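You operate a simulated robot arm through the tools that you are given. There is no shell and no other tool. Be economical: measure what you need, move in short steps, check, and stop when the job is done.

The job below is to be done with a simulated robot arm. You get a single attempt, and the scene is never put back.

## Task
Unpin the mould, draw it out, tamp the dough flat and raise it by the black knob.
Fine: pin into its holder, no fingers on the dough, tamper back. Set down upright: wooden tamper.
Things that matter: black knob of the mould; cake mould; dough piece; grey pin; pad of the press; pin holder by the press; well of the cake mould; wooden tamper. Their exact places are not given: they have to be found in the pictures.

Only the result counts: the job must be done as asked and must still hold three seconds after the hand-in. Knocking over, shifting, dropping, spilling or breaking anything else fails it.

## Robot
A 7-joint arm with a vacuum gripper on a trunk, on a base that drives. Base frame: it is fixed to the floor where the robot stands at the start and does not move with it; the origin is under the middle of the robot, x ahead of it, y to its left, z up; the surface under the hand at the start is at about z = 820. Lengths are in mm, angles in degrees, forces in N, time in s.
Its first joint turns from -149.0 to 149.0 degrees. Places, roughly: black knob of the mould [600, -200, 900]; cake mould [600, -200, 800]; pad of the press [600, -200, 1000]; pin holder by the press [500, -100, 800]; well of the cake mould [600, -200, 800]. Payload 1.06 kg.
Tool frame: the origin (TCP) lies in the middle of the cups' lips, and z points out of the cups. The gripper has 1 cup of 24 mm across, covering 24 by 24 mm (tool x, y); the bellows give 8 mm. With the vacuum on, a cup seals on a smooth face that it is pressed against (1 to 4 N); it does not hold porous or soft things. The pull reaches 23 N.
Orientation is told as [roll, pitch, yaw] about the base's x, y, z axes, in that order, counted from this pose: with the cups facing straight down, the tool's x points along the base's -x, its y along +y and its z along -z.

## Interface
- The arm moves only by the tool jog_arm. Its argument "moves" is a list of rows, each a list of 7 numbers: the vacuum: 1 switches it on, 0 off, then the shift along the base's x, y, z in mm, then the turn, a rotation vector about the base's x, y, z in degrees. In form: [[suction, tx, ty, tz, wx, wy, wz], ...]. A call has 1 to 20 rows; each row shifts and turns the commanded pose from where the row before left it. Rows are played at 5 a second. More than 50 mm and 8.6 degrees between two rows, or a gripper value outside its range, and nothing of the call is played. A pose out of reach is approached as far as the arm can. The call stops where the force on the tool passes 90 N (or 10 N more than at its start, if that is more) or the arm is blocked; 0.2 s more then pass. The pull builds up within a second once a cup has sealed. Time passes only in rows, and 0.2 s behind the last, so rows that do not move give it time. It gives the time, the measured TCP pose, the force on the tool (base axes) and the pull of the vacuum at its end, in the units of the frame above (readings bear some noise), with the torque about the TCP (base axes, N m) and any sound that the robot's microphone picked up.
- Cameras (640 x 400 px; columns grow to the right, rows downward): "scene" is now at [23.2, 125.2, 1610.9]; the picture's right is [-0.54, -0.84, 0.00], its down [-0.59, 0.37, -0.72] and it looks along [0.61, -0.38, -0.70] (base axes); focal length 259 px, centre (320, 200). "wrist" rides on the gripper at [78, 19, -96] in the tool frame; the picture's right is [-0.24, 0.97, 0.00], its down [-0.71, -0.17, -0.69] and it looks along [-0.67, -0.16, 0.73] (tool axes); focal length 243 px, centre (320, 200).
- get_image(camera): a new picture of that camera. It takes no simulated time.
- move_column(by): slides the trunk up (or, below 0, down) by that many mm; the arm and the scene camera ride with it, the base frame stays. It gives what a move gives, with no picture.
- drive_base(legs): drives the robot by 1 to 6 legs, each [ahead, turn to the left] in mm and degrees, along the robot's own axes; the way and the turn of a leg run together, so that a leg with both is an arc; at most 1500 mm and 180 degrees a leg. The arm and the cameras ride along, it lands a little off, and it stops where it bumps. It gives what a move gives.
- pan_tilt(pan, tilt): turns the head with the scene camera to pan (to the left, within 155 degrees either way) and tilt (down, from -29 to 69), counted from straight ahead of the robot. It gives what a move gives.
- measure_at(camera, pixels): for up to 12 pixels [column, row] of the newest picture of that camera ("zoom" is the newest enlarged one), the place [x, y, z] in the base frame of the surface seen there, good to about 3 mm. It takes no simulated time.
- close_up(camera, box): a new picture of the part [left, top, right, bottom] of that camera's present view, enlarged. It takes no simulated time.
- hand_in(): hands the job in; it is judged then, once.

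Work in short steps. Measure before you move; look again where a grasp or a placing could have gone wrong, and mend it. You have 80 turns and 52 pictures in all, those below and enlarged ones among them. Switch the vacuum off and draw the arm clear of the work before you hand the job in, unless the task says otherwise; then end with one line.

The tools are called after "Request:" as name(argument=value, ...) on one line, values as JSON. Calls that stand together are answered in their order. jog_arm: Moves the arm, as the interface text tells. Its arguments: {"type":"object","properties":{"moves":{"type":"array","items":{"type":"array","items":{"type":"number"}}}},"required":["moves"]} The other tools are called the same way: move_column (by) slides the trunk up or down; drive_base (legs) drives the base; pan_tilt (pan, tilt) turns the head that bears the scene camera; get_image (camera) takes a picture; measure_at (camera, pixels) gives the place of the surface under pixels of a picture; close_up (camera, box) takes an enlarged picture of a part of a camera's view; hand_in () hands the job in.

At the start:

```text
time_s: 0.0
position: [779.2, -54.3, 1161.9]
tcp_rot: [0.0, 0.0, -0.2]
contact_force: [0.5, 0.9, 0.8]
moment: [-0.01, 0.03, 0.02]
pull: 0.0
trunk travel left (down, up): [-675.0, 35.0]
robot x, y, heading: [-1.2, -3.6, -0.2]
head pan, tilt: [-32.4, 44.1]
```

scene: 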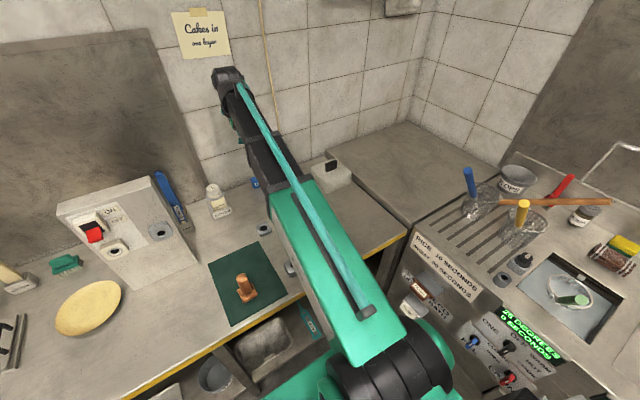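
wrist: 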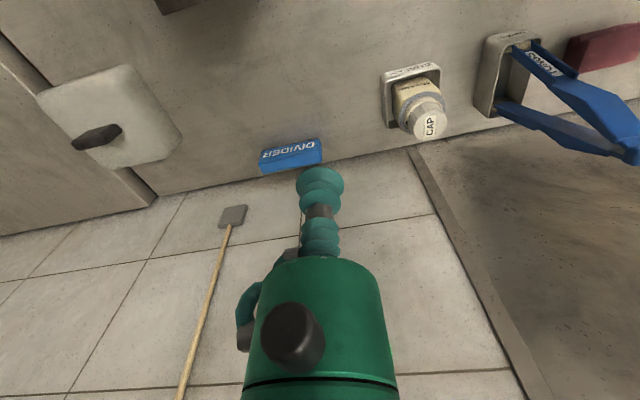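

The arm hides the area around (310,230) where the mould should be. I'll take a measure of visible items and enlarge the wrist and scene views.

Request:
measure_at(camera="scene", pixels=[[245, 287], [242, 270], [160, 230], [113, 250], [330, 165], [292, 268], [262, 228], [232, 300], [90, 305], [520, 262]])

Request:
measure_at(camera="wrist", pixels=[[110, 130], [98, 136], [430, 115], [290, 155], [540, 90], [20, 100], [180, 5]])

Request:
close_up(camera="scene", box=[40, 140, 340, 340])

```text
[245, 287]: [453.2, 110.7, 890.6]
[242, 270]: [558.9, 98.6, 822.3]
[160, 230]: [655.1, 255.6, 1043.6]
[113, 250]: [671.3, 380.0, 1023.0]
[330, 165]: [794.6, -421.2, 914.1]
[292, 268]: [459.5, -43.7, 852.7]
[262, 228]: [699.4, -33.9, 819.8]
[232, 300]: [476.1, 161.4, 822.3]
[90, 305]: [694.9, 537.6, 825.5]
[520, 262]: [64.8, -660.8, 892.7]
```

```text
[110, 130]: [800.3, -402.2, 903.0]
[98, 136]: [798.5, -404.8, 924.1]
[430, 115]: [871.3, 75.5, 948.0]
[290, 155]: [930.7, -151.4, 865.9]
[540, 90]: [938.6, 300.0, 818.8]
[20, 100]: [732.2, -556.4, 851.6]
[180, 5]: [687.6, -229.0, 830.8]
```

```text
2.00 times, centred on (190, 240) of scene
```

zoom: 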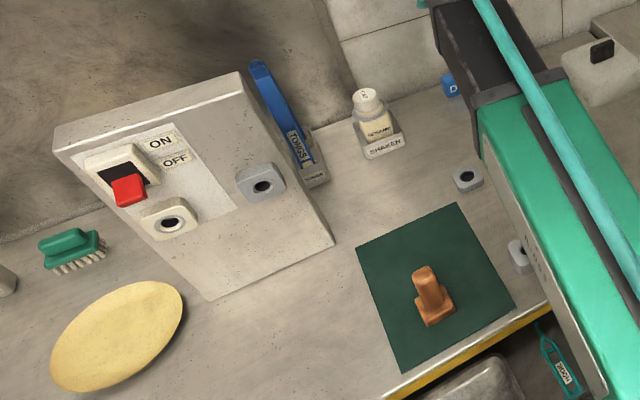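

The mould area is behind the arm. I swing the arm to the left, well above the panel (top near z 1050), to uncover it.

Request:
jog_arm(moves=[[0, 0, 40, 10, 0, 0, 0], [0, 0, 40, 10, 0, 0, 0], [0, 0, 40, 10, 0, 0, 0], [0, -10, 40, 10, 0, 0, 0], [0, -10, 40, 10, 0, 0, 0], [0, -10, 40, 10, 0, 0, 0], [0, -10, 40, 0, 0, 0, 0], [0, -10, 40, 0, 0, 0, 0]])

Request:
get_image(camera="scene")

```text
time_s: 1.8
position: [730.7, 267.5, 1224.3]
tcp_rot: [0.0, -0.1, -0.3]
contact_force: [0.1, -0.1, 0.1]
moment: [-0.02, 0.0, -0.03]
pull: 0.1
trunk travel left (down, up): [-675.0, 35.0]
robot x, y, heading: [2.5, -4.0, -0.2]
head pan, tilt: [-32.4, 44.1]
```

```text
48 pictures are left
```

scene: 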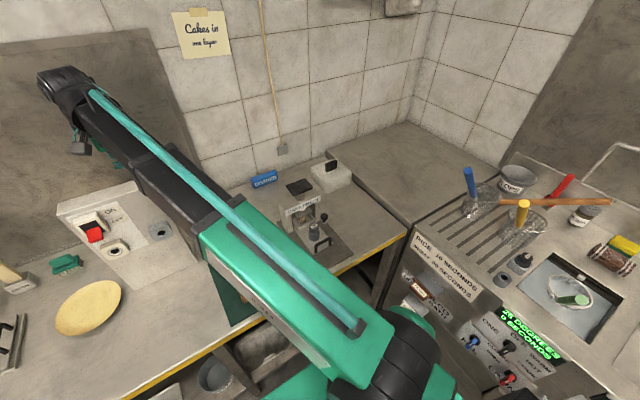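

The press stands at about (310,230). I enlarge it.

Request:
close_up(camera="scene", box=[240, 150, 384, 280])

Request:
close_up(camera="scene", box=[280, 195, 350, 265])

```text
3.08 times, centred on (312, 215) of scene
```

zoom: 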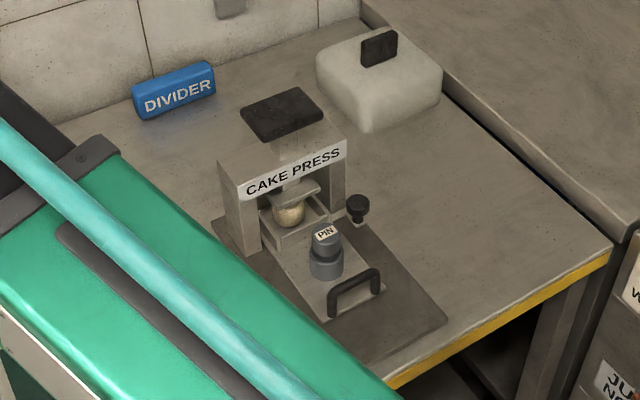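

```text
5.71 times, centred on (315, 230) of scene
```

zoom: 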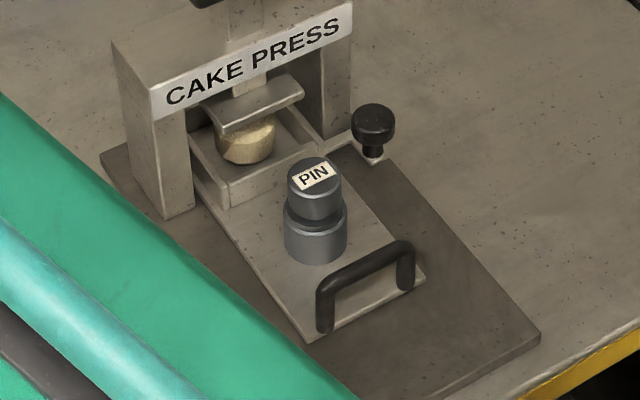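

I measure the press parts in the latest enlarged picture.

Request:
measure_at(camera="zoom", pixels=[[313, 177], [318, 213], [316, 250], [340, 290], [365, 265], [322, 320], [408, 255], [373, 120], [370, 150], [245, 140], [285, 255], [400, 310]])

Request:
measure_at(camera="zoom", pixels=[[310, 338], [425, 278], [205, 150], [230, 200], [315, 155], [230, 120], [300, 95], [160, 120], [345, 30], [540, 338], [205, 185], [250, 88]])

Request:
close_up(camera="wrist", box=[0, 0, 640, 400])

```text
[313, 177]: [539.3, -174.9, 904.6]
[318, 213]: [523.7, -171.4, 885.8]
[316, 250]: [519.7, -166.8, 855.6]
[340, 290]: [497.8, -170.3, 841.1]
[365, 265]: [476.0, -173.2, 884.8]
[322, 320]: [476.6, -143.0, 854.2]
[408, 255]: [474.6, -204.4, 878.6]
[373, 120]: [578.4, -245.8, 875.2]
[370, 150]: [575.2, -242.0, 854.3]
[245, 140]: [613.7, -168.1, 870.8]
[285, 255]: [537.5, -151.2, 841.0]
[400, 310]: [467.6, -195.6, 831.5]
```

```text
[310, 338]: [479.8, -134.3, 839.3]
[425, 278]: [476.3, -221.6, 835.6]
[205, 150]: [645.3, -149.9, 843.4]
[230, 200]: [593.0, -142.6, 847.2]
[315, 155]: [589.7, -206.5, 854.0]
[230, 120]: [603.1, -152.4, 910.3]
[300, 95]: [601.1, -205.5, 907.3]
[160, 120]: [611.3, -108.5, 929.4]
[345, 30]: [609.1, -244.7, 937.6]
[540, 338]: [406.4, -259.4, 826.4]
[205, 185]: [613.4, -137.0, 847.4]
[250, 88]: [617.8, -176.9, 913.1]
```

```text
1.00 times, centred on (320, 200) of wrist (not enlarged: the box is as wide or as high as the picture)
```

zoom: 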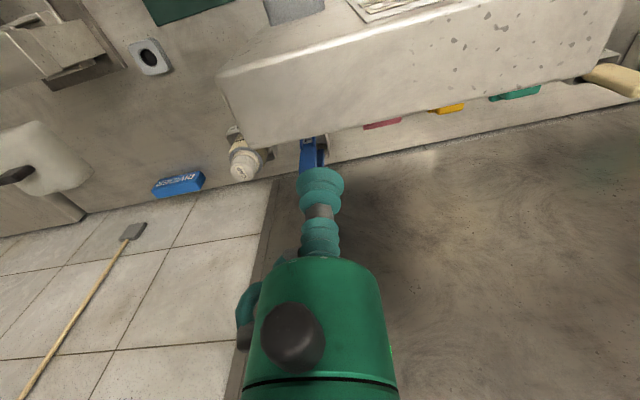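

The press lies along x, with the pin near (532,-175,905), the handle at x≈476 and the knob at (577,-244,875). These are too close for the arm's minimum reach, so I drive back 250 mm.

Request:
drive_base(legs=[[-250, 0]])

Request:
pan_tilt(pan=-15, tilt=42)

Request:
get_image(camera="scene")

```text
time_s: 3.6
position: [475.3, 268.6, 1224.8]
tcp_rot: [-0.1, 0.0, 0.1]
contact_force: [-0.3, 0.6, -0.2]
moment: [0.01, 0.01, 0.01]
pull: 0.0
trunk travel left (down, up): [-675.0, 35.0]
robot x, y, heading: [-249.6, -1.6, 0.1]
head pan, tilt: [-32.4, 44.1]
```

```text
time_s: 4.4
position: [475.8, 268.0, 1223.7]
tcp_rot: [0.0, 0.0, 0.0]
contact_force: [0.3, 0.1, 0.6]
moment: [-0.01, 0.02, -0.03]
pull: 0.0
trunk travel left (down, up): [-675.0, 35.0]
robot x, y, heading: [-252.7, -2.2, 0.2]
head pan, tilt: [-15.0, 42.0]
```

```text
44 pictures are left
```

scene: 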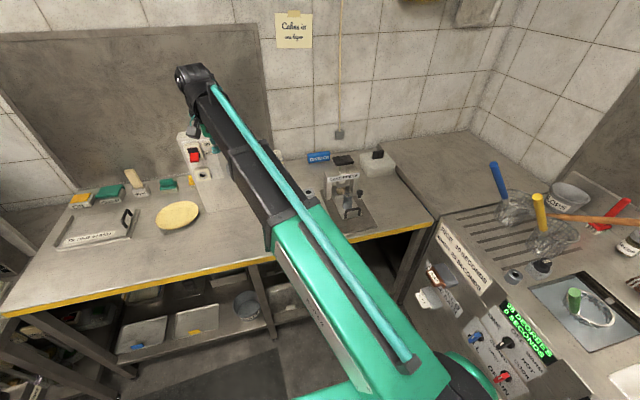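

The view works but the arm blocks the middle. I bring the hand over in front of the press, high up, to view it with the wrist camera.

Request:
jog_arm(moves=[[0, -5, -45, 0, 0, 0, 0], [0, -5, -45, 0, 0, 0, 0], [0, -5, -45, -10, 0, 0, 0], [0, -5, -45, -20, 0, 0, 0], [0, -5, -45, -20, 0, 0, 0], [0, -5, -45, -20, 0, 0, 0], [0, -5, -45, -20, 0, 0, 0], [0, -10, -45, -20, 0, 0, 0], [0, -10, -45, -20, 0, 0, 0], [0, -10, -20, -20, 0, 0, 0]])

Request:
get_image(camera="wrist")

Request:
get_image(camera="scene")

```text
refused: row 8 steps farther than a row can; nothing moved
```

```text
43 pictures are left
```

wrist: 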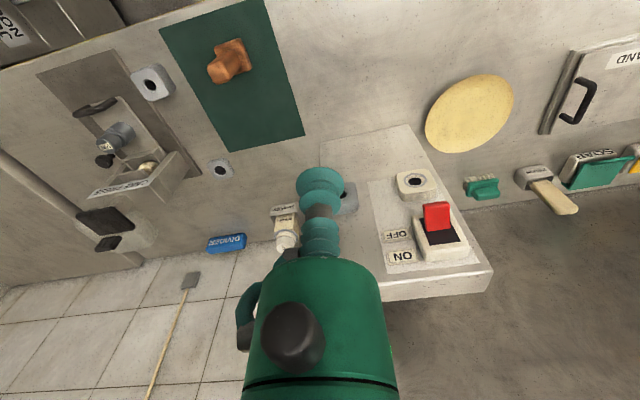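

```text
42 pictures are left
```

scene: 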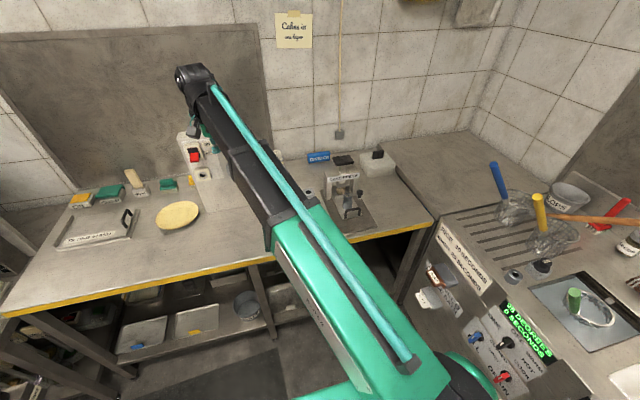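

Nothing moved, but this wrist view shows the press (130,150), sockets at (152,82) and (220,168), and the tamper (230,60). I enlarge and measure.

Request:
close_up(camera="wrist", box=[60, 20, 310, 200])

Request:
measure_at(camera="wrist", pixels=[[152, 82], [146, 74], [220, 169], [228, 64], [218, 70], [240, 52], [125, 132], [106, 161], [150, 168], [200, 60]])

```text
2.22 times, centred on (185, 110) of wrist
```

zoom: 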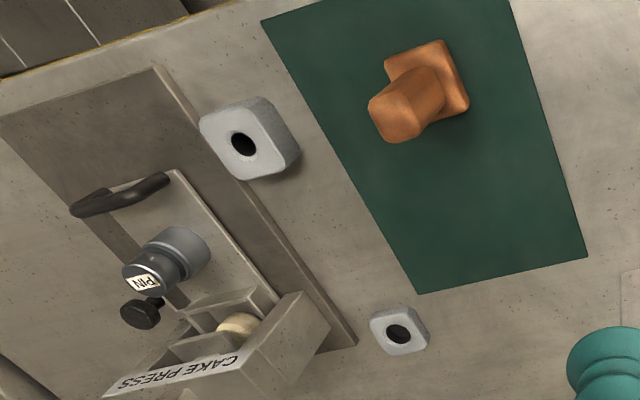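

```text
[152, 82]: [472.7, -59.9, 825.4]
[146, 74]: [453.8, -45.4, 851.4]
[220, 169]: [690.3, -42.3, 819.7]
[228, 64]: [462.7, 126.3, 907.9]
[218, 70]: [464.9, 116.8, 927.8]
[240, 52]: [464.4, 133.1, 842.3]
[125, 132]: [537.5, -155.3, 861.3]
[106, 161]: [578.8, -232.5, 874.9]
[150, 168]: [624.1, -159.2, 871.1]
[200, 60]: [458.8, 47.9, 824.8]
```

I measure the holder hole, the pin, the tamper and the mould more finely.

Request:
measure_at(camera="zoom", pixels=[[208, 130], [255, 105], [285, 150], [250, 168], [234, 130], [254, 152], [145, 281], [138, 312], [385, 120], [455, 75], [240, 325], [215, 345]])

Request:
measure_at(camera="zoom", pixels=[[372, 105], [408, 138], [378, 134], [410, 105], [430, 115], [386, 62], [468, 105], [440, 42], [125, 268], [165, 285], [160, 265], [135, 290]])

```text
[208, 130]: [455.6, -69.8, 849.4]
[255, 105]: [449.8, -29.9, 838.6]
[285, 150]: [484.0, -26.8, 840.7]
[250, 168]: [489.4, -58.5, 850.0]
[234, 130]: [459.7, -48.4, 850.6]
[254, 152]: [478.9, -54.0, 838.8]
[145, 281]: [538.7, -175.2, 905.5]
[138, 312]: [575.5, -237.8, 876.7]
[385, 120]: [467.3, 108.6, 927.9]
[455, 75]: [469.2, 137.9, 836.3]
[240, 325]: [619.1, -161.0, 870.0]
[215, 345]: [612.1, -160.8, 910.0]
```

```text
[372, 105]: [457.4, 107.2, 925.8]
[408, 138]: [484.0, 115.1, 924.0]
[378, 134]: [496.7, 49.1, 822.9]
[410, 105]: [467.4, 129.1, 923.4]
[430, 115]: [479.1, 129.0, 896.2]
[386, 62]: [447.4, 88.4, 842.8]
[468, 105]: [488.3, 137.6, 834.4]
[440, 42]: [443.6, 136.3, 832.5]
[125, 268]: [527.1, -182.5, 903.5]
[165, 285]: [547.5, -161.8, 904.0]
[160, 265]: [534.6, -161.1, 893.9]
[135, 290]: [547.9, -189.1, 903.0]
```

Pin top centre is about (537,-175,904), holder about (470,-52,850), tamper top about (469,116,926). I move above the pin.

Request:
jog_arm(moves=[[0, 0, -45, 0, 0, 0, 0], [0, 0, -45, 0, 0, 0, 0], [0, 0, -45, 0, 0, 0, 0], [0, 0, -45, -10, 0, 0, 0], [0, 0, -44, -20, 0, 0, 0], [0, 0, -44, -20, 0, 0, 0], [0, 10, -44, -20, 0, 0, 0], [0, 10, -44, -20, 0, 0, 0], [0, 10, -44, -20, 0, 0, 0], [0, 11, -43, -20, 0, 0, 0], [0, 20, 0, -30, 0, 0, 0], [0, 0, 0, -40, 0, 0, 0]])

Request:
get_image(camera="wrist")

```text
time_s: 7.0
position: [538.1, -174.2, 1022.2]
tcp_rot: [0.0, 0.1, 0.0]
contact_force: [-0.7, 0.1, 0.8]
moment: [0.01, 0.01, 0.0]
pull: 0.1
trunk travel left (down, up): [-675.0, 35.0]
robot x, y, heading: [-251.4, -2.4, 0.1]
head pan, tilt: [-15.0, 42.0]
```

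```text
40 pictures are left
```

wrist: 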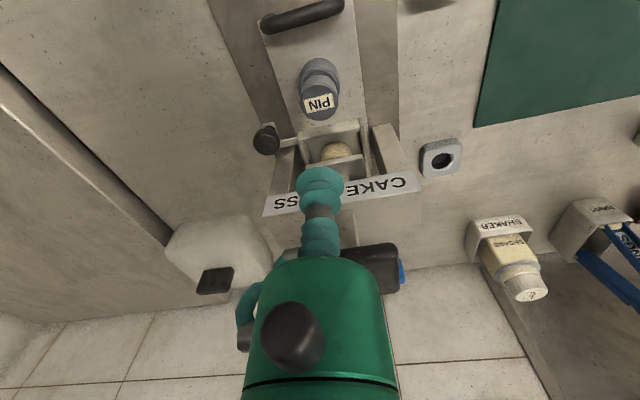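

I enlarge the pin at (320,95) and measure its rim.

Request:
close_up(camera="wrist", box=[240, 0, 400, 180])

```text
2.22 times, centred on (320, 90) of wrist
```

zoom: 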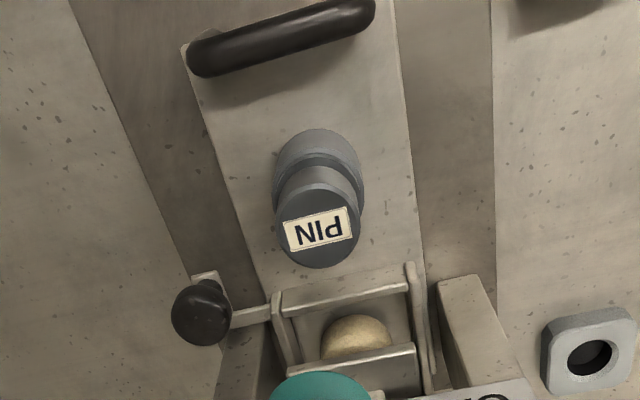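

Request:
measure_at(camera="zoom", pixels=[[318, 226], [278, 228], [357, 222], [318, 263], [315, 190], [290, 250], [345, 250], [200, 312], [175, 315], [228, 312], [200, 340], [285, 50]])

Request:
measure_at(camera="zoom", pixels=[[340, 298], [340, 285], [355, 330], [250, 318], [415, 300], [205, 276], [280, 293], [588, 355], [545, 375], [630, 320], [285, 25], [370, 20]])

```text
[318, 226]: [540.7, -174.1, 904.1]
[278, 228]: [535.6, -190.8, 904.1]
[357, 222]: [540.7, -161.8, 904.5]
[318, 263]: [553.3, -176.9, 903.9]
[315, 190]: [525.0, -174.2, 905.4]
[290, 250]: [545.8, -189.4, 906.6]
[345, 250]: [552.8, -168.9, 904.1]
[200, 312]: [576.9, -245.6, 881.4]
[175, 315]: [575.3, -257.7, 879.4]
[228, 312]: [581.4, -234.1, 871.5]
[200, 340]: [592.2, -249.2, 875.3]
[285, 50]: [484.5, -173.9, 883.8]
```

```text
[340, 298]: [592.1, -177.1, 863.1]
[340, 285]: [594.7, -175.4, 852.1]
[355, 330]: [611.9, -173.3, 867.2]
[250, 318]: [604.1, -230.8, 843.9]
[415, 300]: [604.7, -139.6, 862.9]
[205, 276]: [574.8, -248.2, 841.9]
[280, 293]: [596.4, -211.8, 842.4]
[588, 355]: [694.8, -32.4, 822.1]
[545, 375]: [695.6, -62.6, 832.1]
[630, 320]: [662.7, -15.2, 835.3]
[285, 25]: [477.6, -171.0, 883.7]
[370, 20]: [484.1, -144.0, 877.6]
```

Pin top centre is (539.5,-176,904.5), about 29 mm wide. I descend with vacuum on.

Request:
jog_arm(moves=[[0, 1, -1.5, -40, 0, 0, 0], [0, 0, 0, -40, 0, 0, 0], [0, 0, 0, -22, 0, 0, 0], [1, 0, 0, -8, 0, 0, 0], [1, 0, 0, -4, 0, 0, 0], [1, 0, 0, -2, 0, 0, 0], [1, 0, 0, -2, 0, 0, 0], [1, 0, 0, 0, 0, 0, 0], [1, 0, 0, 0, 0, 0, 0], [1, 0, 0, 0, 0, 0, 0]])

```text
time_s: 9.2
position: [538.2, -175.5, 904.6]
tcp_rot: [0.0, 0.0, 0.0]
contact_force: [-1.1, -0.2, 0.5]
moment: [0.02, 0.0, 0.03]
pull: 23.2
trunk travel left (down, up): [-675.0, 35.0]
robot x, y, heading: [-253.3, 1.7, 0.2]
head pan, tilt: [-15.0, 42.0]
```

Sealed (pull 23). I lift straight up slowly.

Request:
jog_arm(moves=[[1, 0, 0, 5, 0, 0, 0], [1, 0, 0, 10, 0, 0, 0], [1, 0, 0, 15, 0, 0, 0], [1, 0, 0, 20, 0, 0, 0], [1, 0, 0, 20, 0, 0, 0], [1, 0, 0, 20, 0, 0, 0]])

Request:
get_image(camera="wrist")

```text
time_s: 10.6
position: [536.6, -175.1, 996.0]
tcp_rot: [0.0, 0.0, 0.0]
contact_force: [-0.4, 0.1, -1.8]
moment: [0.0, 0.01, 0.0]
pull: 23.1
trunk travel left (down, up): [-675.0, 35.0]
robot x, y, heading: [-253.5, 0.3, 0.2]
head pan, tilt: [-15.0, 42.0]
```

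```text
38 pictures are left
```

wrist: 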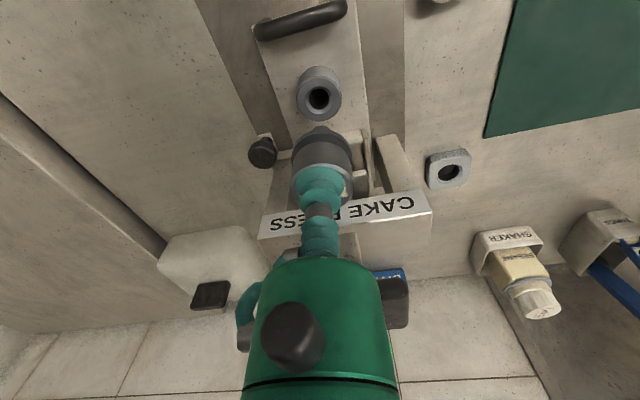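

The pin is out and held. I carry it high over to above the holder at about (470,-52) and look.

Request:
jog_arm(moves=[[1, 0, 0, 25, 0, 0, 0], [1, -10, 20, 10, 0, 0, 0], [1, -15, 25, 0, 0, 0, 0], [1, -15, 25, 0, 0, 0, 0], [1, -15, 25, 0, 0, 0, 0], [1, -12, 28, 0, 0, 0, 0], [1, 0, 0, 0, 0, 0, 0]])

Request:
close_up(camera="wrist", box=[240, 0, 400, 180])

```text
time_s: 12.2
position: [471.4, -52.0, 1031.9]
tcp_rot: [0.0, 0.1, 0.1]
contact_force: [0.3, 0.0, -0.8]
moment: [0.01, 0.04, -0.01]
pull: 22.8
trunk travel left (down, up): [-675.0, 35.0]
robot x, y, heading: [-253.0, -1.6, 0.3]
head pan, tilt: [-15.0, 42.0]
```

```text
2.22 times, centred on (320, 90) of wrist
```

zoom: 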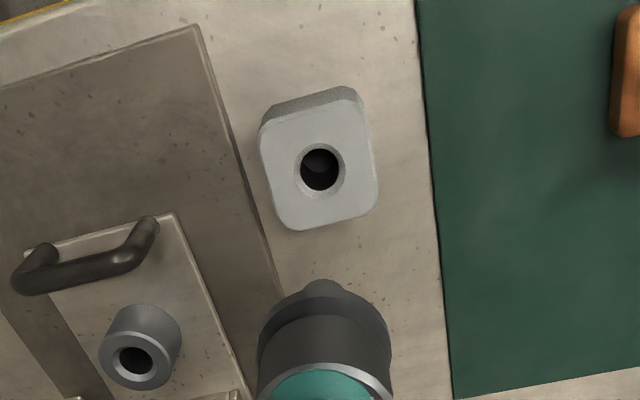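

I measure the hole's chamfer rim, the holder top corners and the pin's tip.

Request:
measure_at(camera="zoom", pixels=[[290, 172], [349, 167], [318, 138], [322, 201], [300, 148], [342, 192], [340, 147], [300, 193], [265, 130], [365, 110], [375, 205], [290, 225]])

Request:
measure_at(camera="zoom", pixels=[[320, 286], [310, 290], [337, 290], [323, 310], [135, 360], [150, 395], [110, 355], [300, 325]])

```text
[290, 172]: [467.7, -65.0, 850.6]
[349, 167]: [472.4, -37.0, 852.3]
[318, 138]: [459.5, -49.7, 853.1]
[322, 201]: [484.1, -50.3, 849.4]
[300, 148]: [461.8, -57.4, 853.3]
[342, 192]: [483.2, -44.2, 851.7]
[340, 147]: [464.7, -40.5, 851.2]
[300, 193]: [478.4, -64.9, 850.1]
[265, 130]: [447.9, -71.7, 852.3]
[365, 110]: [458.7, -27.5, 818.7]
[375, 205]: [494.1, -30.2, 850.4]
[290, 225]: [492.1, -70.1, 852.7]
```

```text
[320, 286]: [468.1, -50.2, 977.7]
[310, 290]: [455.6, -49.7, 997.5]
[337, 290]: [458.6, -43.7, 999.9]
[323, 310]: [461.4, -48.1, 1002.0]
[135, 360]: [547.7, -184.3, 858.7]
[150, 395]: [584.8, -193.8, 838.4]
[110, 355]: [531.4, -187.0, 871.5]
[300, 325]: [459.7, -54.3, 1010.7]
```

Hole centre is about (471.7,-51.2,851). I lower the pin to just above it, then look from the wrist.

Request:
jog_arm(moves=[[1, 0.3, 0.8, -40, 0, 0, 0], [1, 0, 0, -40, 0, 0, 0], [1, 0, 0, -30, 0, 0, 0], [1, 0, 0, 0, 0, 0, 0], [1, 0, 0, 0, 0, 0, 0]])

Request:
close_up(camera="wrist", box=[240, 60, 400, 220])

Request:
close_up(camera="scene", box=[270, 150, 400, 250])

```text
time_s: 13.4
position: [469.9, -52.8, 922.1]
tcp_rot: [-0.1, -0.1, -0.1]
contact_force: [-0.1, 0.5, -1.1]
moment: [0.0, 0.0, -0.01]
pull: 22.8
trunk travel left (down, up): [-675.0, 35.0]
robot x, y, heading: [-253.2, -1.0, 0.2]
head pan, tilt: [-15.0, 42.0]
```

```text
2.50 times, centred on (320, 140) of wrist
```

zoom: 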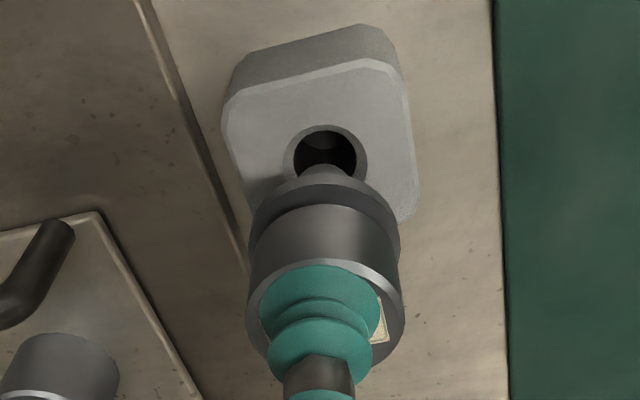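

```text
4.00 times, centred on (335, 200) of scene
```

zoom: 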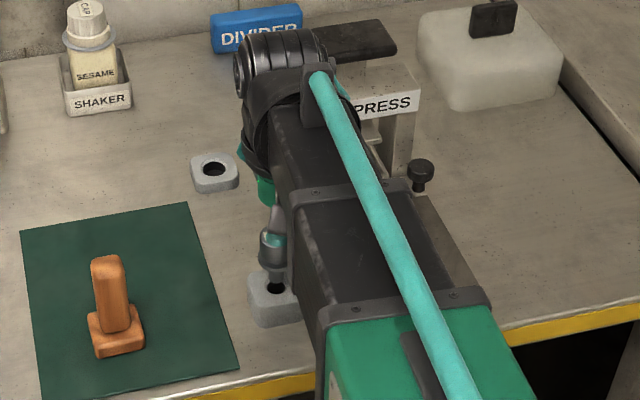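

Stem tip sits right before the hole. I nudge slightly and lower in small steps with the vacuum on.

Request:
jog_arm(moves=[[1, 0.6, 0.5, -6, 0, 0, 0], [1, 0, 0, -6, 0, 0, 0], [1, 0, 0, -4, 0, 0, 0], [1, 0, 0, -4, 0, 0, 0], [1, 0, 0, 0, 0, 0, 0]])

Request:
close_up(camera="wrist", box=[240, 60, 400, 220])

```text
time_s: 14.6
position: [471.2, -53.3, 900.8]
tcp_rot: [-0.1, 0.0, 0.0]
contact_force: [-1.7, -0.8, -0.5]
moment: [-0.02, 0.09, 0.02]
pull: 23.3
trunk travel left (down, up): [-675.0, 35.0]
robot x, y, heading: [-251.5, -1.8, 0.4]
head pan, tilt: [-15.0, 42.0]
```

```text
2.50 times, centred on (320, 140) of wrist
```

zoom: 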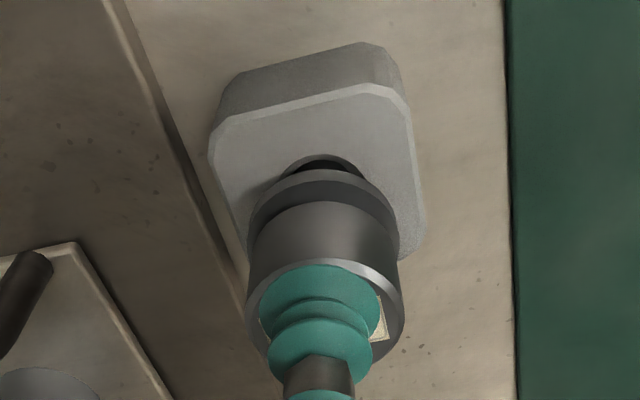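

Small sideways force only; I keep lowering.

Request:
jog_arm(moves=[[1, -0.5, 0, -4, 0, 0, 0], [1, 0, 0, -4, 0, 0, 0], [1, 0, 0, -4, 0, 0, 0], [1, 0, 0, 0, 0, 0, 0]])

Request:
close_up(camera="scene", box=[270, 150, 400, 250])

```text
time_s: 15.6
position: [471.6, -52.8, 889.6]
tcp_rot: [0.0, 0.1, -0.1]
contact_force: [-0.9, -0.5, 0.0]
moment: [0.0, 0.07, 0.01]
pull: 22.5
trunk travel left (down, up): [-675.0, 35.0]
robot x, y, heading: [-255.3, -5.4, 0.4]
head pan, tilt: [-15.0, 42.0]
```

```text
4.00 times, centred on (335, 200) of scene
```

zoom: 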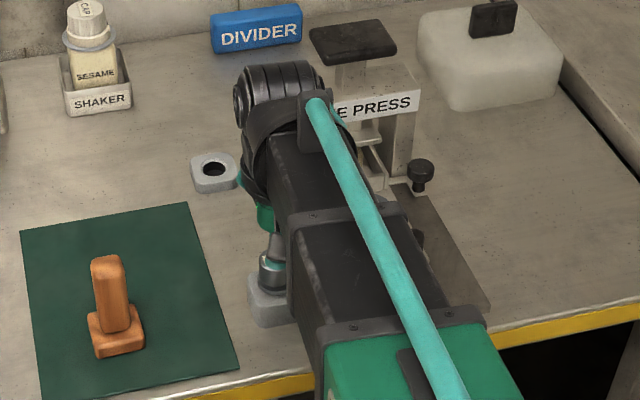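

The stem is in the hole. I go down further until it seats.

Request:
jog_arm(moves=[[1, 0, 0, -3, 0, 0, 0], [1, 0, 0, -2, 0, 0, 0], [1, 0, 0, -2, 0, 0, 0], [1, 0, 0, 0, 0, 0, 0]])

```text
time_s: 16.6
position: [470.0, -53.3, 883.8]
tcp_rot: [0.0, -0.1, 0.0]
contact_force: [-3.2, 0.2, 15.4]
moment: [-0.01, -0.13, -0.01]
pull: 23.0
trunk travel left (down, up): [-675.0, 35.0]
robot x, y, heading: [-251.9, -5.3, 0.1]
head pan, tilt: [-15.0, 42.0]
```

Seated (15 N up at z≈884). I ease off, release the vacuum and rise.

Request:
jog_arm(moves=[[1, 0, 0, 1.5, 0, 0, 0], [0, 0, 0, 0, 0, 0, 0], [0, 0, 0, 0, 0, 0, 0], [0, 0, 0, 0, 0, 0, 0], [0, 0, 0, 0, 0, 0, 0], [0, 0, 0, 3, 0, 0, 0], [0, 0, 0, 10, 0, 0, 0], [0, 0, 0, 30, 0, 0, 0], [0, 0, 0, 40, 0, 0, 0], [0, 0, 0, 40, 0, 0, 0]])

Request:
get_image(camera="wrist")

```text
time_s: 18.8
position: [470.5, -51.5, 1008.1]
tcp_rot: [0.0, 0.0, -0.1]
contact_force: [0.1, 0.2, 0.4]
moment: [0.0, 0.01, 0.02]
pull: 0.0
trunk travel left (down, up): [-675.0, 35.0]
robot x, y, heading: [-251.5, -2.3, 0.1]
head pan, tilt: [-15.0, 42.0]
```

```text
32 pictures are left
```

wrist: 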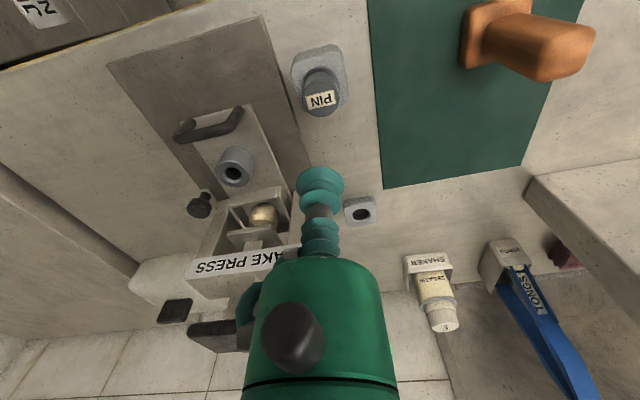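

The pin stands in its holder. I measure the handle, the bushing and the tamper top now.

Request:
measure_at(camera="wrist", pixels=[[215, 122], [218, 132], [186, 130], [238, 115], [232, 150], [228, 190], [247, 160], [215, 143], [262, 215], [248, 235], [200, 205], [550, 55]])

Request:
close_up(camera="wrist", box=[140, 80, 330, 280])

```text
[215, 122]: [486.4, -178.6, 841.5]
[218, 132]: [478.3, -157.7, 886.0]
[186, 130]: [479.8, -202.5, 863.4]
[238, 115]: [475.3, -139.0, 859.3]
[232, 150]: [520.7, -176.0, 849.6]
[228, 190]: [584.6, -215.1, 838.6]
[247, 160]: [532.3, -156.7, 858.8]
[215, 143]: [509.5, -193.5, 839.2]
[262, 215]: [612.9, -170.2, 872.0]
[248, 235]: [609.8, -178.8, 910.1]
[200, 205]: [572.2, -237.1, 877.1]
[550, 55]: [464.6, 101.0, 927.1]
```

```text
2.00 times, centred on (235, 180) of wrist
```

zoom: 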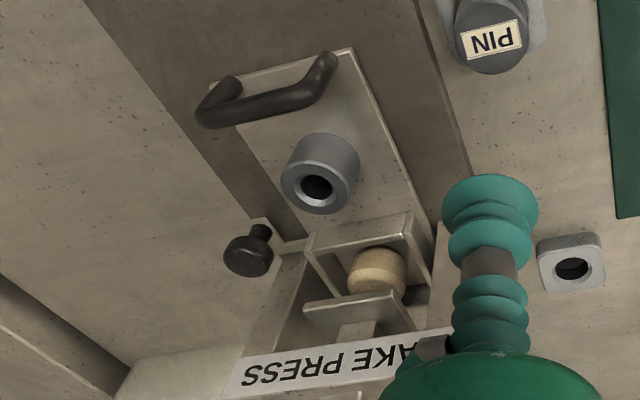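

Handle bar centre x≈479 (top z 886), bushing front x≈521, plate top z≈841. I place the cup in the gap at (504,-175) and look before lowering fully.

Request:
jog_arm(moves=[[0, 7, -25, 0, 0, 0, 0], [0, 7, -25, 0, 0, 0, 0], [0, 7, -25, 0, 0, 0, 0], [0, 7, -25, 0, 0, 0, 0], [0, 6, -24, -15, 0, 0, 0], [0, 0, 0, -40, 0, 0, 0], [0, 0, 0, -40, 0, 0, 0], [0, 0, 0, 0, 0, 0, 0], [0, 0, 0, 0, 0, 0, 0]])

Request:
close_up(camera="wrist", box=[210, 20, 430, 240])

```text
time_s: 20.8
position: [505.8, -174.4, 910.6]
tcp_rot: [-0.1, 0.1, 0.0]
contact_force: [0.4, 0.5, 0.4]
moment: [0.0, 0.0, 0.0]
pull: 0.1
trunk travel left (down, up): [-675.0, 35.0]
robot x, y, heading: [-255.2, -1.7, 0.3]
head pan, tilt: [-15.0, 42.0]
```

```text
1.82 times, centred on (320, 130) of wrist
```

zoom: 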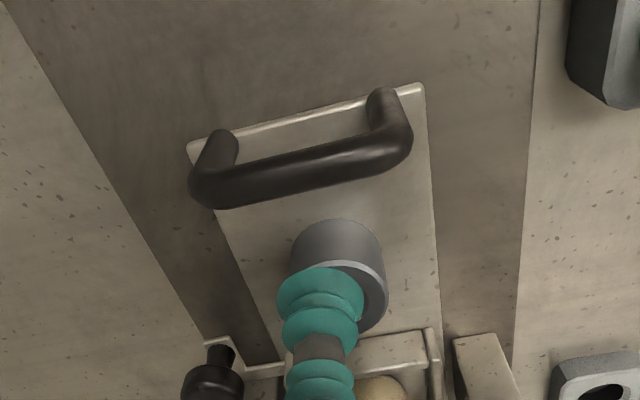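

The cup sits over the gap between handle and bushing. I lower to z≈851 in steps.

Request:
jog_arm(moves=[[0, -1, 0, -20, 0, 0, 0], [0, 0, 0, -20, 0, 0, 0], [0, 0, 0, -10, 0, 0, 0], [0, 0, 0, -10, 0, 0, 0], [0, 0, 0, 0, 0, 0, 0]])

Request:
close_up(camera="wrist", box=[210, 20, 430, 240])

```text
time_s: 22.0
position: [503.7, -177.1, 850.9]
tcp_rot: [0.0, -0.1, 0.0]
contact_force: [-0.3, 0.3, 0.6]
moment: [-0.01, 0.01, -0.01]
pull: 0.0
trunk travel left (down, up): [-675.0, 35.0]
robot x, y, heading: [-254.0, -3.3, -0.1]
head pan, tilt: [-15.0, 42.0]
```

```text
1.82 times, centred on (320, 130) of wrist
```

zoom: 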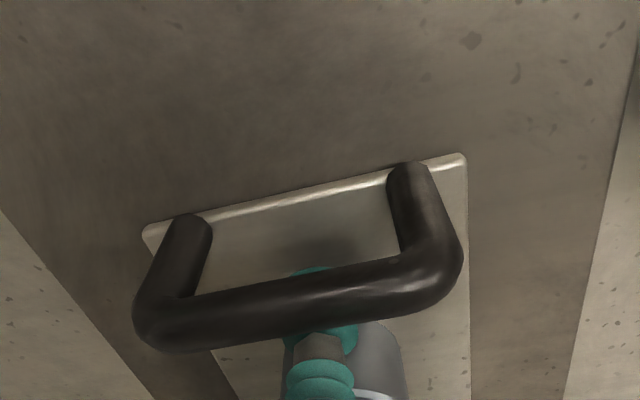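

The tool is inside the handle loop. I pull towards −x in small steps and watch the force.

Request:
jog_arm(moves=[[0, -5, 0, 0, 0, 0, 0], [0, -5, 0, 0, 0, 0, 0], [0, -5, 0, 0, 0, 0, 0], [0, -5, 0, 0, 0, 0, 0], [0, -5, 0, 0, 0, 0, 0], [0, -5, 0, 0, 0, 0, 0]])

Request:
get_image(camera="wrist")

```text
time_s: 23.4
position: [472.6, -177.5, 851.9]
tcp_rot: [0.0, 0.0, 0.1]
contact_force: [0.5, -0.3, -0.6]
moment: [0.0, 0.02, -0.01]
pull: 0.1
trunk travel left (down, up): [-675.0, 35.0]
robot x, y, heading: [-254.0, -2.0, 0.1]
head pan, tilt: [-15.0, 42.0]
```

```text
28 pictures are left
```

wrist: 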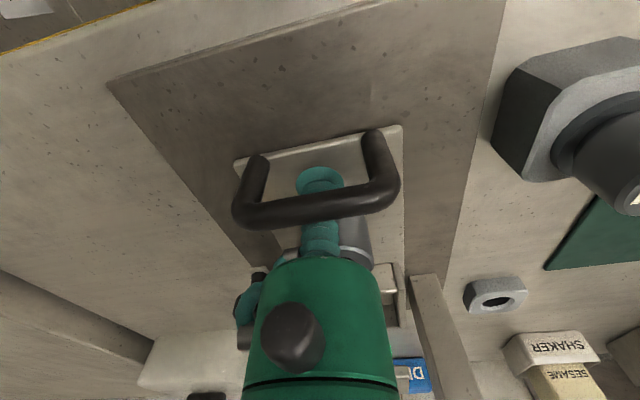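

I check where the handle and bushing are now.

Request:
measure_at(camera="wrist", pixels=[[320, 203], [270, 212], [380, 160], [255, 180], [300, 150], [360, 240], [400, 128], [320, 180]])

```text
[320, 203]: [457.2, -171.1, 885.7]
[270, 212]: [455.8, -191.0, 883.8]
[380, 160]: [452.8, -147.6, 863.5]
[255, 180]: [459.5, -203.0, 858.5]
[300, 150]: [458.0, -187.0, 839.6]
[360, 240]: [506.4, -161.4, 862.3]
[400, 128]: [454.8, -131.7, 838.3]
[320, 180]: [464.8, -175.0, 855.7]
```

The mould has moved about 22 mm freely. I keep drawing in short steps.

Request:
jog_arm(moves=[[0, -6, 0, 0, 0, 0, 0], [0, -6, 0, 0, 0, 0, 0], [0, -6, 0, 0, 0, 0, 0], [0, -6, 0, 0, 0, 0, 0], [0, -6, 0, 0, 0, 0, 0], [0, -6, 0, 0, 0, 0, 0], [0, -6, 0, 0, 0, 0, 0], [0, -6, 0, 0, 0, 0, 0], [0, -6, 0, 0, 0, 0, 0]])

Request:
get_image(camera="scene")

```text
time_s: 25.4
position: [420.2, -176.8, 850.5]
tcp_rot: [0.0, 0.0, -0.1]
contact_force: [0.6, 0.6, 0.2]
moment: [0.01, 0.02, -0.01]
pull: 0.1
trunk travel left (down, up): [-675.0, 35.0]
robot x, y, heading: [-253.5, -4.1, 0.3]
head pan, tilt: [-15.0, 42.0]
```

```text
27 pictures are left
```

scene: 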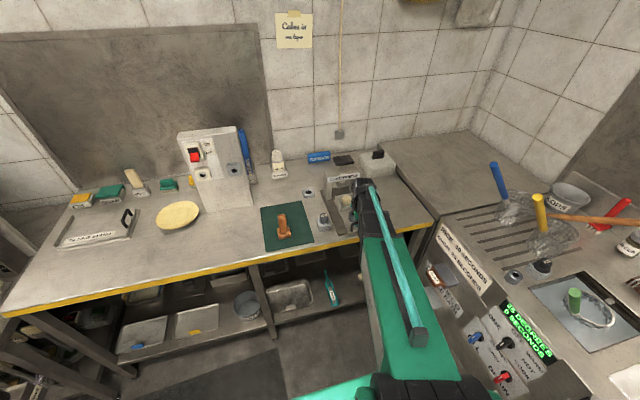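

Drawn about 75 mm with no force. I continue, watching for the end stop.

Request:
jog_arm(moves=[[0, -5, 0, 0, 0, 0, 0], [0, -5, 0, 0, 0, 0, 0], [0, -5, 0, 0, 0, 0, 0], [0, -5, 0, 0, 0, 0, 0], [0, -5, 0, 0, 0, 0, 0], [0, -5, 0, 0, 0, 0, 0], [0, 0, 0, 0, 0, 0, 0]])

Request:
get_image(camera="wrist")

```text
time_s: 27.0
position: [389.3, -175.6, 851.6]
tcp_rot: [0.1, 0.0, 0.0]
contact_force: [0.4, -0.1, -0.3]
moment: [0.01, 0.04, 0.0]
pull: 0.1
trunk travel left (down, up): [-675.0, 35.0]
robot x, y, heading: [-256.5, -0.6, 0.4]
head pan, tilt: [-15.0, 42.0]
```

```text
26 pictures are left
```

wrist: 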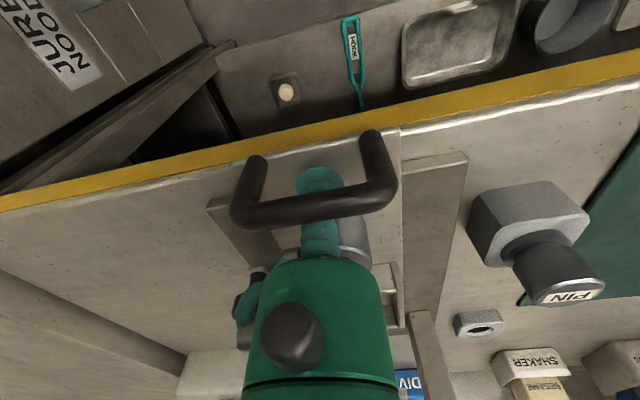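

Drawn about 107 mm; the plate front nears the table edge, so I stop. I free the tool: +5 mm in x, then up, and back off to look at the mould.

Request:
jog_arm(moves=[[0, 5, 0, 0, 0, 0, 0], [0, 0, 0, 20, 0, 0, 0], [0, 0, 0, 30, 0, 0, 0], [0, 0, 0, 40, 0, 0, 0], [0, 0, 0, 40, 0, 0, 0], [0, 0, 20, 40, 0, 0, 0], [0, 30, 30, 0, 0, 0, 0], [0, 30, 30, 0, 0, 0, 0], [0, 0, 0, 0, 0, 0, 0]])

Request:
get_image(camera="wrist")

```text
time_s: 29.0
position: [456.0, -95.3, 1024.4]
tcp_rot: [-0.1, 0.1, -0.1]
contact_force: [0.1, -0.6, -0.3]
moment: [-0.01, -0.04, 0.04]
pull: 0.1
trunk travel left (down, up): [-675.0, 35.0]
robot x, y, heading: [-250.8, -2.0, 0.1]
head pan, tilt: [-15.0, 42.0]
```

```text
25 pictures are left
```

wrist: 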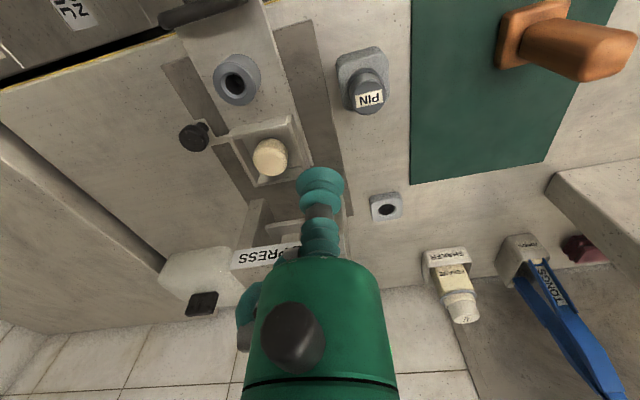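

The mould stands clear of the press with the dough at (270,155). I enlarge and measure.

Request:
close_up(camera="wrist", box=[170, 90, 330, 220])

Request:
measure_at(camera="wrist", pixels=[[235, 85], [195, 137], [538, 40], [575, 45], [555, 65], [370, 95]])

```text
3.08 times, centred on (250, 155) of wrist
```

zoom: 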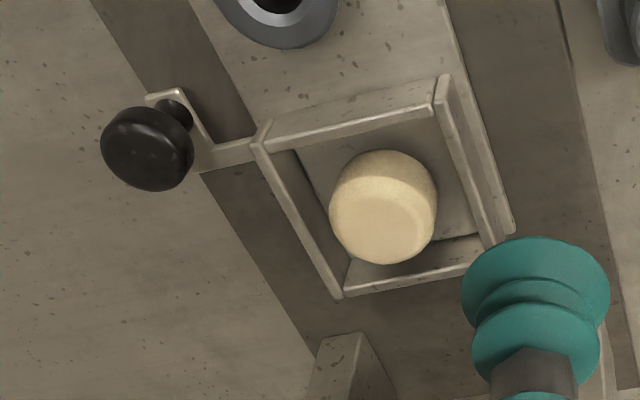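

```text
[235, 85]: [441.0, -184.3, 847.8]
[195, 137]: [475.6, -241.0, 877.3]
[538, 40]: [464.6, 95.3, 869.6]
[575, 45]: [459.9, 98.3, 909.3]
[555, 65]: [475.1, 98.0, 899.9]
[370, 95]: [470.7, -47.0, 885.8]
```

Request:
measure_at(camera="zoom", pixels=[[263, 135], [440, 85], [340, 292], [500, 240], [375, 230], [335, 215], [430, 215], [380, 262], [385, 190], [320, 165], [150, 150], [350, 280]])

Request:
measure_at(camera="zoom", pixels=[[295, 150], [432, 112], [345, 262], [475, 235], [310, 215], [350, 118], [460, 160], [420, 275], [165, 95], [230, 155], [110, 145], [185, 170]])

```text
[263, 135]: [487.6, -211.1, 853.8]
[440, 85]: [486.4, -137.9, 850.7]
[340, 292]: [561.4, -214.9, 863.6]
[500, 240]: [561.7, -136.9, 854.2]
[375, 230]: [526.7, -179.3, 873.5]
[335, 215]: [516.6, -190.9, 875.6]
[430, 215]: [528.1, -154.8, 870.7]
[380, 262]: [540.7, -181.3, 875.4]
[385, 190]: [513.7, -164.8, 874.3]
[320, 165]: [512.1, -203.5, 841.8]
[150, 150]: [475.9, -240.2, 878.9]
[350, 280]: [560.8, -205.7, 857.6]
```

```text
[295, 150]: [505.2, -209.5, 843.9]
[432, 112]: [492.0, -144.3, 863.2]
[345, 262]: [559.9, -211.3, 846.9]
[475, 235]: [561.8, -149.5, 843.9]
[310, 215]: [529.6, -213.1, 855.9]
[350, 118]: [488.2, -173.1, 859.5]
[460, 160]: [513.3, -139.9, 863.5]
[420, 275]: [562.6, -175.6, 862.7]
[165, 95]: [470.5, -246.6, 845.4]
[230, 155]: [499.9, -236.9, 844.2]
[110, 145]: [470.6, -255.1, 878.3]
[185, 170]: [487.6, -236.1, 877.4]
```

Mould centre is (525,-176), rim z 863, dough top 875 at (526,-174). Next I go above the tamper to measure its top exactly.

Request:
jog_arm(moves=[[0, 2, 35, 0, 0, 0, 0], [0, 2, 35, 0, 0, 0, 0], [0, 2, 35, 0, 0, 0, 0], [0, 2, 35, 0, 0, 0, 0], [0, 3, 35, 0, 0, 0, 0], [0, 3, 35, 0, 0, 0, 0], [0, 0, 0, 0, 0, 0, 0]])

Request:
close_up(camera="wrist", box=[220, 10, 420, 200])

```text
time_s: 30.6
position: [468.6, 113.7, 1022.3]
tcp_rot: [0.0, -0.1, 0.0]
contact_force: [0.4, -0.1, 0.1]
moment: [-0.02, 0.01, -0.02]
pull: 0.0
trunk travel left (down, up): [-675.0, 35.0]
robot x, y, heading: [-253.3, -5.7, 0.2]
head pan, tilt: [-15.0, 42.0]
```

```text
2.11 times, centred on (320, 105) of wrist
```

zoom: 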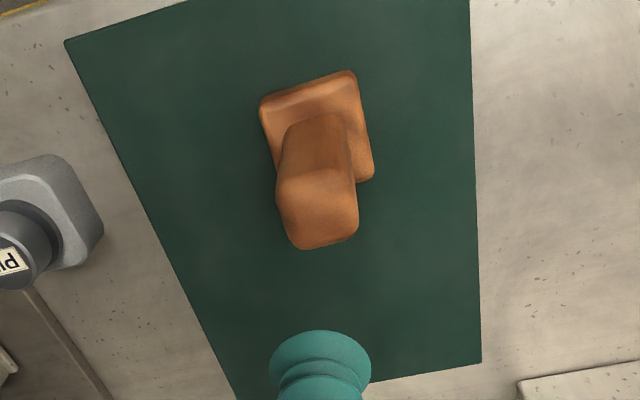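

Request:
measure_at(camera="zoom", pixels=[[318, 210], [284, 185], [346, 172], [298, 242], [354, 230], [280, 210], [355, 200], [325, 243], [315, 176], [262, 110], [352, 72], [372, 175]])

```text
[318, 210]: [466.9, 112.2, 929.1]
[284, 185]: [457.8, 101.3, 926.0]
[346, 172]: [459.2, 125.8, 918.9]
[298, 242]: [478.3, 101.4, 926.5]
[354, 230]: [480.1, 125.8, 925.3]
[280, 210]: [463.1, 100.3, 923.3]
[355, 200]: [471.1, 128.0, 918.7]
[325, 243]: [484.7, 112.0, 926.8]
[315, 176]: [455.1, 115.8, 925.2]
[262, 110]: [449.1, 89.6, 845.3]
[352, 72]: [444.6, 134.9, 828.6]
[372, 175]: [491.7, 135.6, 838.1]
```

Tamper top centre is (468.7,113.6,927), straight under the cup. I descend with the vacuum on.

Request:
jog_arm(moves=[[0, 0, 0, -40, 0, 0, 0], [0, 0, 0, -40, 0, 0, 0], [1, 0, 0, -10, 0, 0, 0], [1, 0, 0, -4, 0, 0, 0], [1, 0, 0, -2, 0, 0, 0], [1, 0, 0, -1, 0, 0, 0], [1, 0, 0, 0, 0, 0, 0], [1, 0, 0, 0, 0, 0, 0], [1, 0, 0, 0, 0, 0, 0]])

```text
time_s: 32.6
position: [469.3, 114.5, 924.5]
tcp_rot: [0.0, 0.0, 0.0]
contact_force: [0.5, 0.7, 9.8]
moment: [-0.01, 0.03, 0.0]
pull: 22.1
trunk travel left (down, up): [-675.0, 35.0]
robot x, y, heading: [-251.6, -6.0, 0.1]
head pan, tilt: [-15.0, 42.0]
```

Sealed (22 N). I lift slowly to z≈1045 and check the hold.

Request:
jog_arm(moves=[[1, 0, 0, 3, 0, 0, 0], [1, 0, 0, 5, 0, 0, 0], [1, 0, 0, 10, 0, 0, 0], [1, 0, 0, 20, 0, 0, 0], [1, 0, 0, 25, 0, 0, 0], [1, 0, 0, 30, 0, 0, 0], [1, 0, 0, 27, 0, 0, 0], [1, 0, 0, 0, 0, 0, 0]])

Request:
get_image(camera="wrist")

```text
time_s: 34.4
position: [469.8, 114.2, 1045.5]
tcp_rot: [0.0, 0.0, -0.1]
contact_force: [-0.1, 0.3, -1.7]
moment: [0.0, -0.03, -0.02]
pull: 22.8
trunk travel left (down, up): [-675.0, 35.0]
robot x, y, heading: [-252.0, -3.9, 0.1]
head pan, tilt: [-15.0, 42.0]
```

```text
22 pictures are left
```

wrist: 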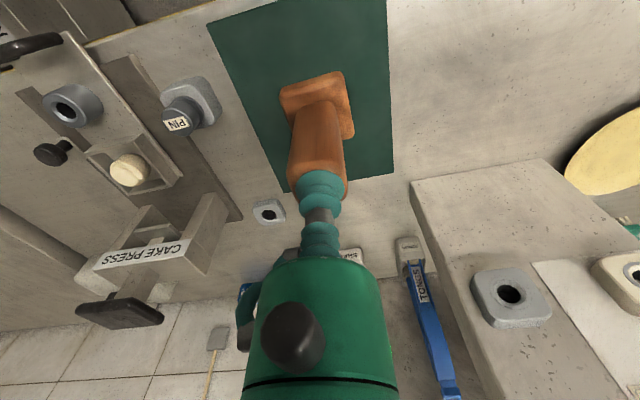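

Held well. I carry it over the mould: dx +55.8, dy −289.5, slowly to avoid swing.

Request:
jog_arm(moves=[[1, 3, -15, 0, 0, 0, 0], [1, 5, -25, 0, 0, 0, 0], [1, 5, -25, 0, 0, 0, 0], [1, 5, -25, 0, 0, 0, 0], [1, 5, -25, 0, 0, 0, 0], [1, 5, -25, 0, 0, 0, 0], [1, 5, -25, 0, 0, 0, 0], [1, 5, -25, 0, 0, 0, 0], [1, 5, -25, 0, 0, 0, 0], [1, 5, -25, 0, 0, 0, 0], [1, 4, -25, 0, 0, 0, 0], [1, 3, -16, 0, 0, 0, 0], [1, 0.8, -8.5, 0, 0, 0, 0], [1, 0, 0, -25, 0, 0, 0], [1, 0, 0, -20, 0, 0, 0], [1, 0, 0, 0, 0, 0, 0]])

Request:
close_up(camera="wrist", box=[210, 20, 430, 220])

Request:
close_up(camera="scene", box=[290, 140, 420, 240])

```text
time_s: 37.8
position: [526.1, -174.6, 999.1]
tcp_rot: [0.1, 0.0, 0.0]
contact_force: [0.3, 0.0, -1.9]
moment: [0.02, -0.04, -0.01]
pull: 23.0
trunk travel left (down, up): [-675.0, 35.0]
robot x, y, heading: [-250.6, -3.5, 0.4]
head pan, tilt: [-15.0, 42.0]
```

```text
2.00 times, centred on (320, 120) of wrist
```

zoom: 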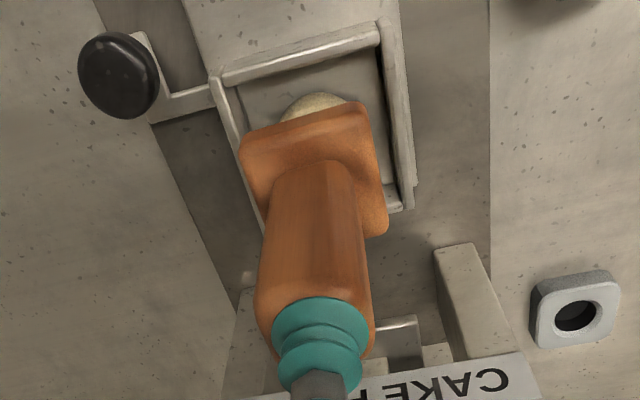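

```text
4.00 times, centred on (355, 190) of scene
```

zoom: 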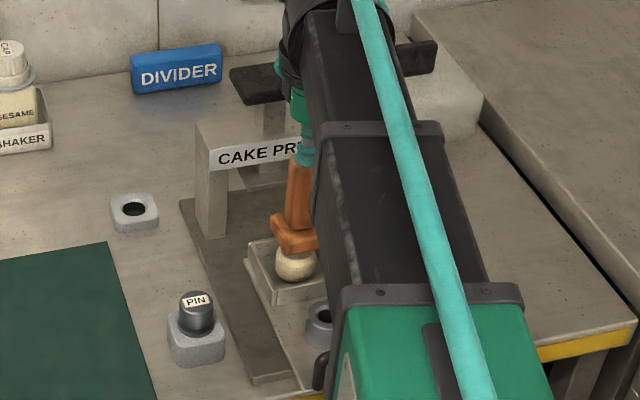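

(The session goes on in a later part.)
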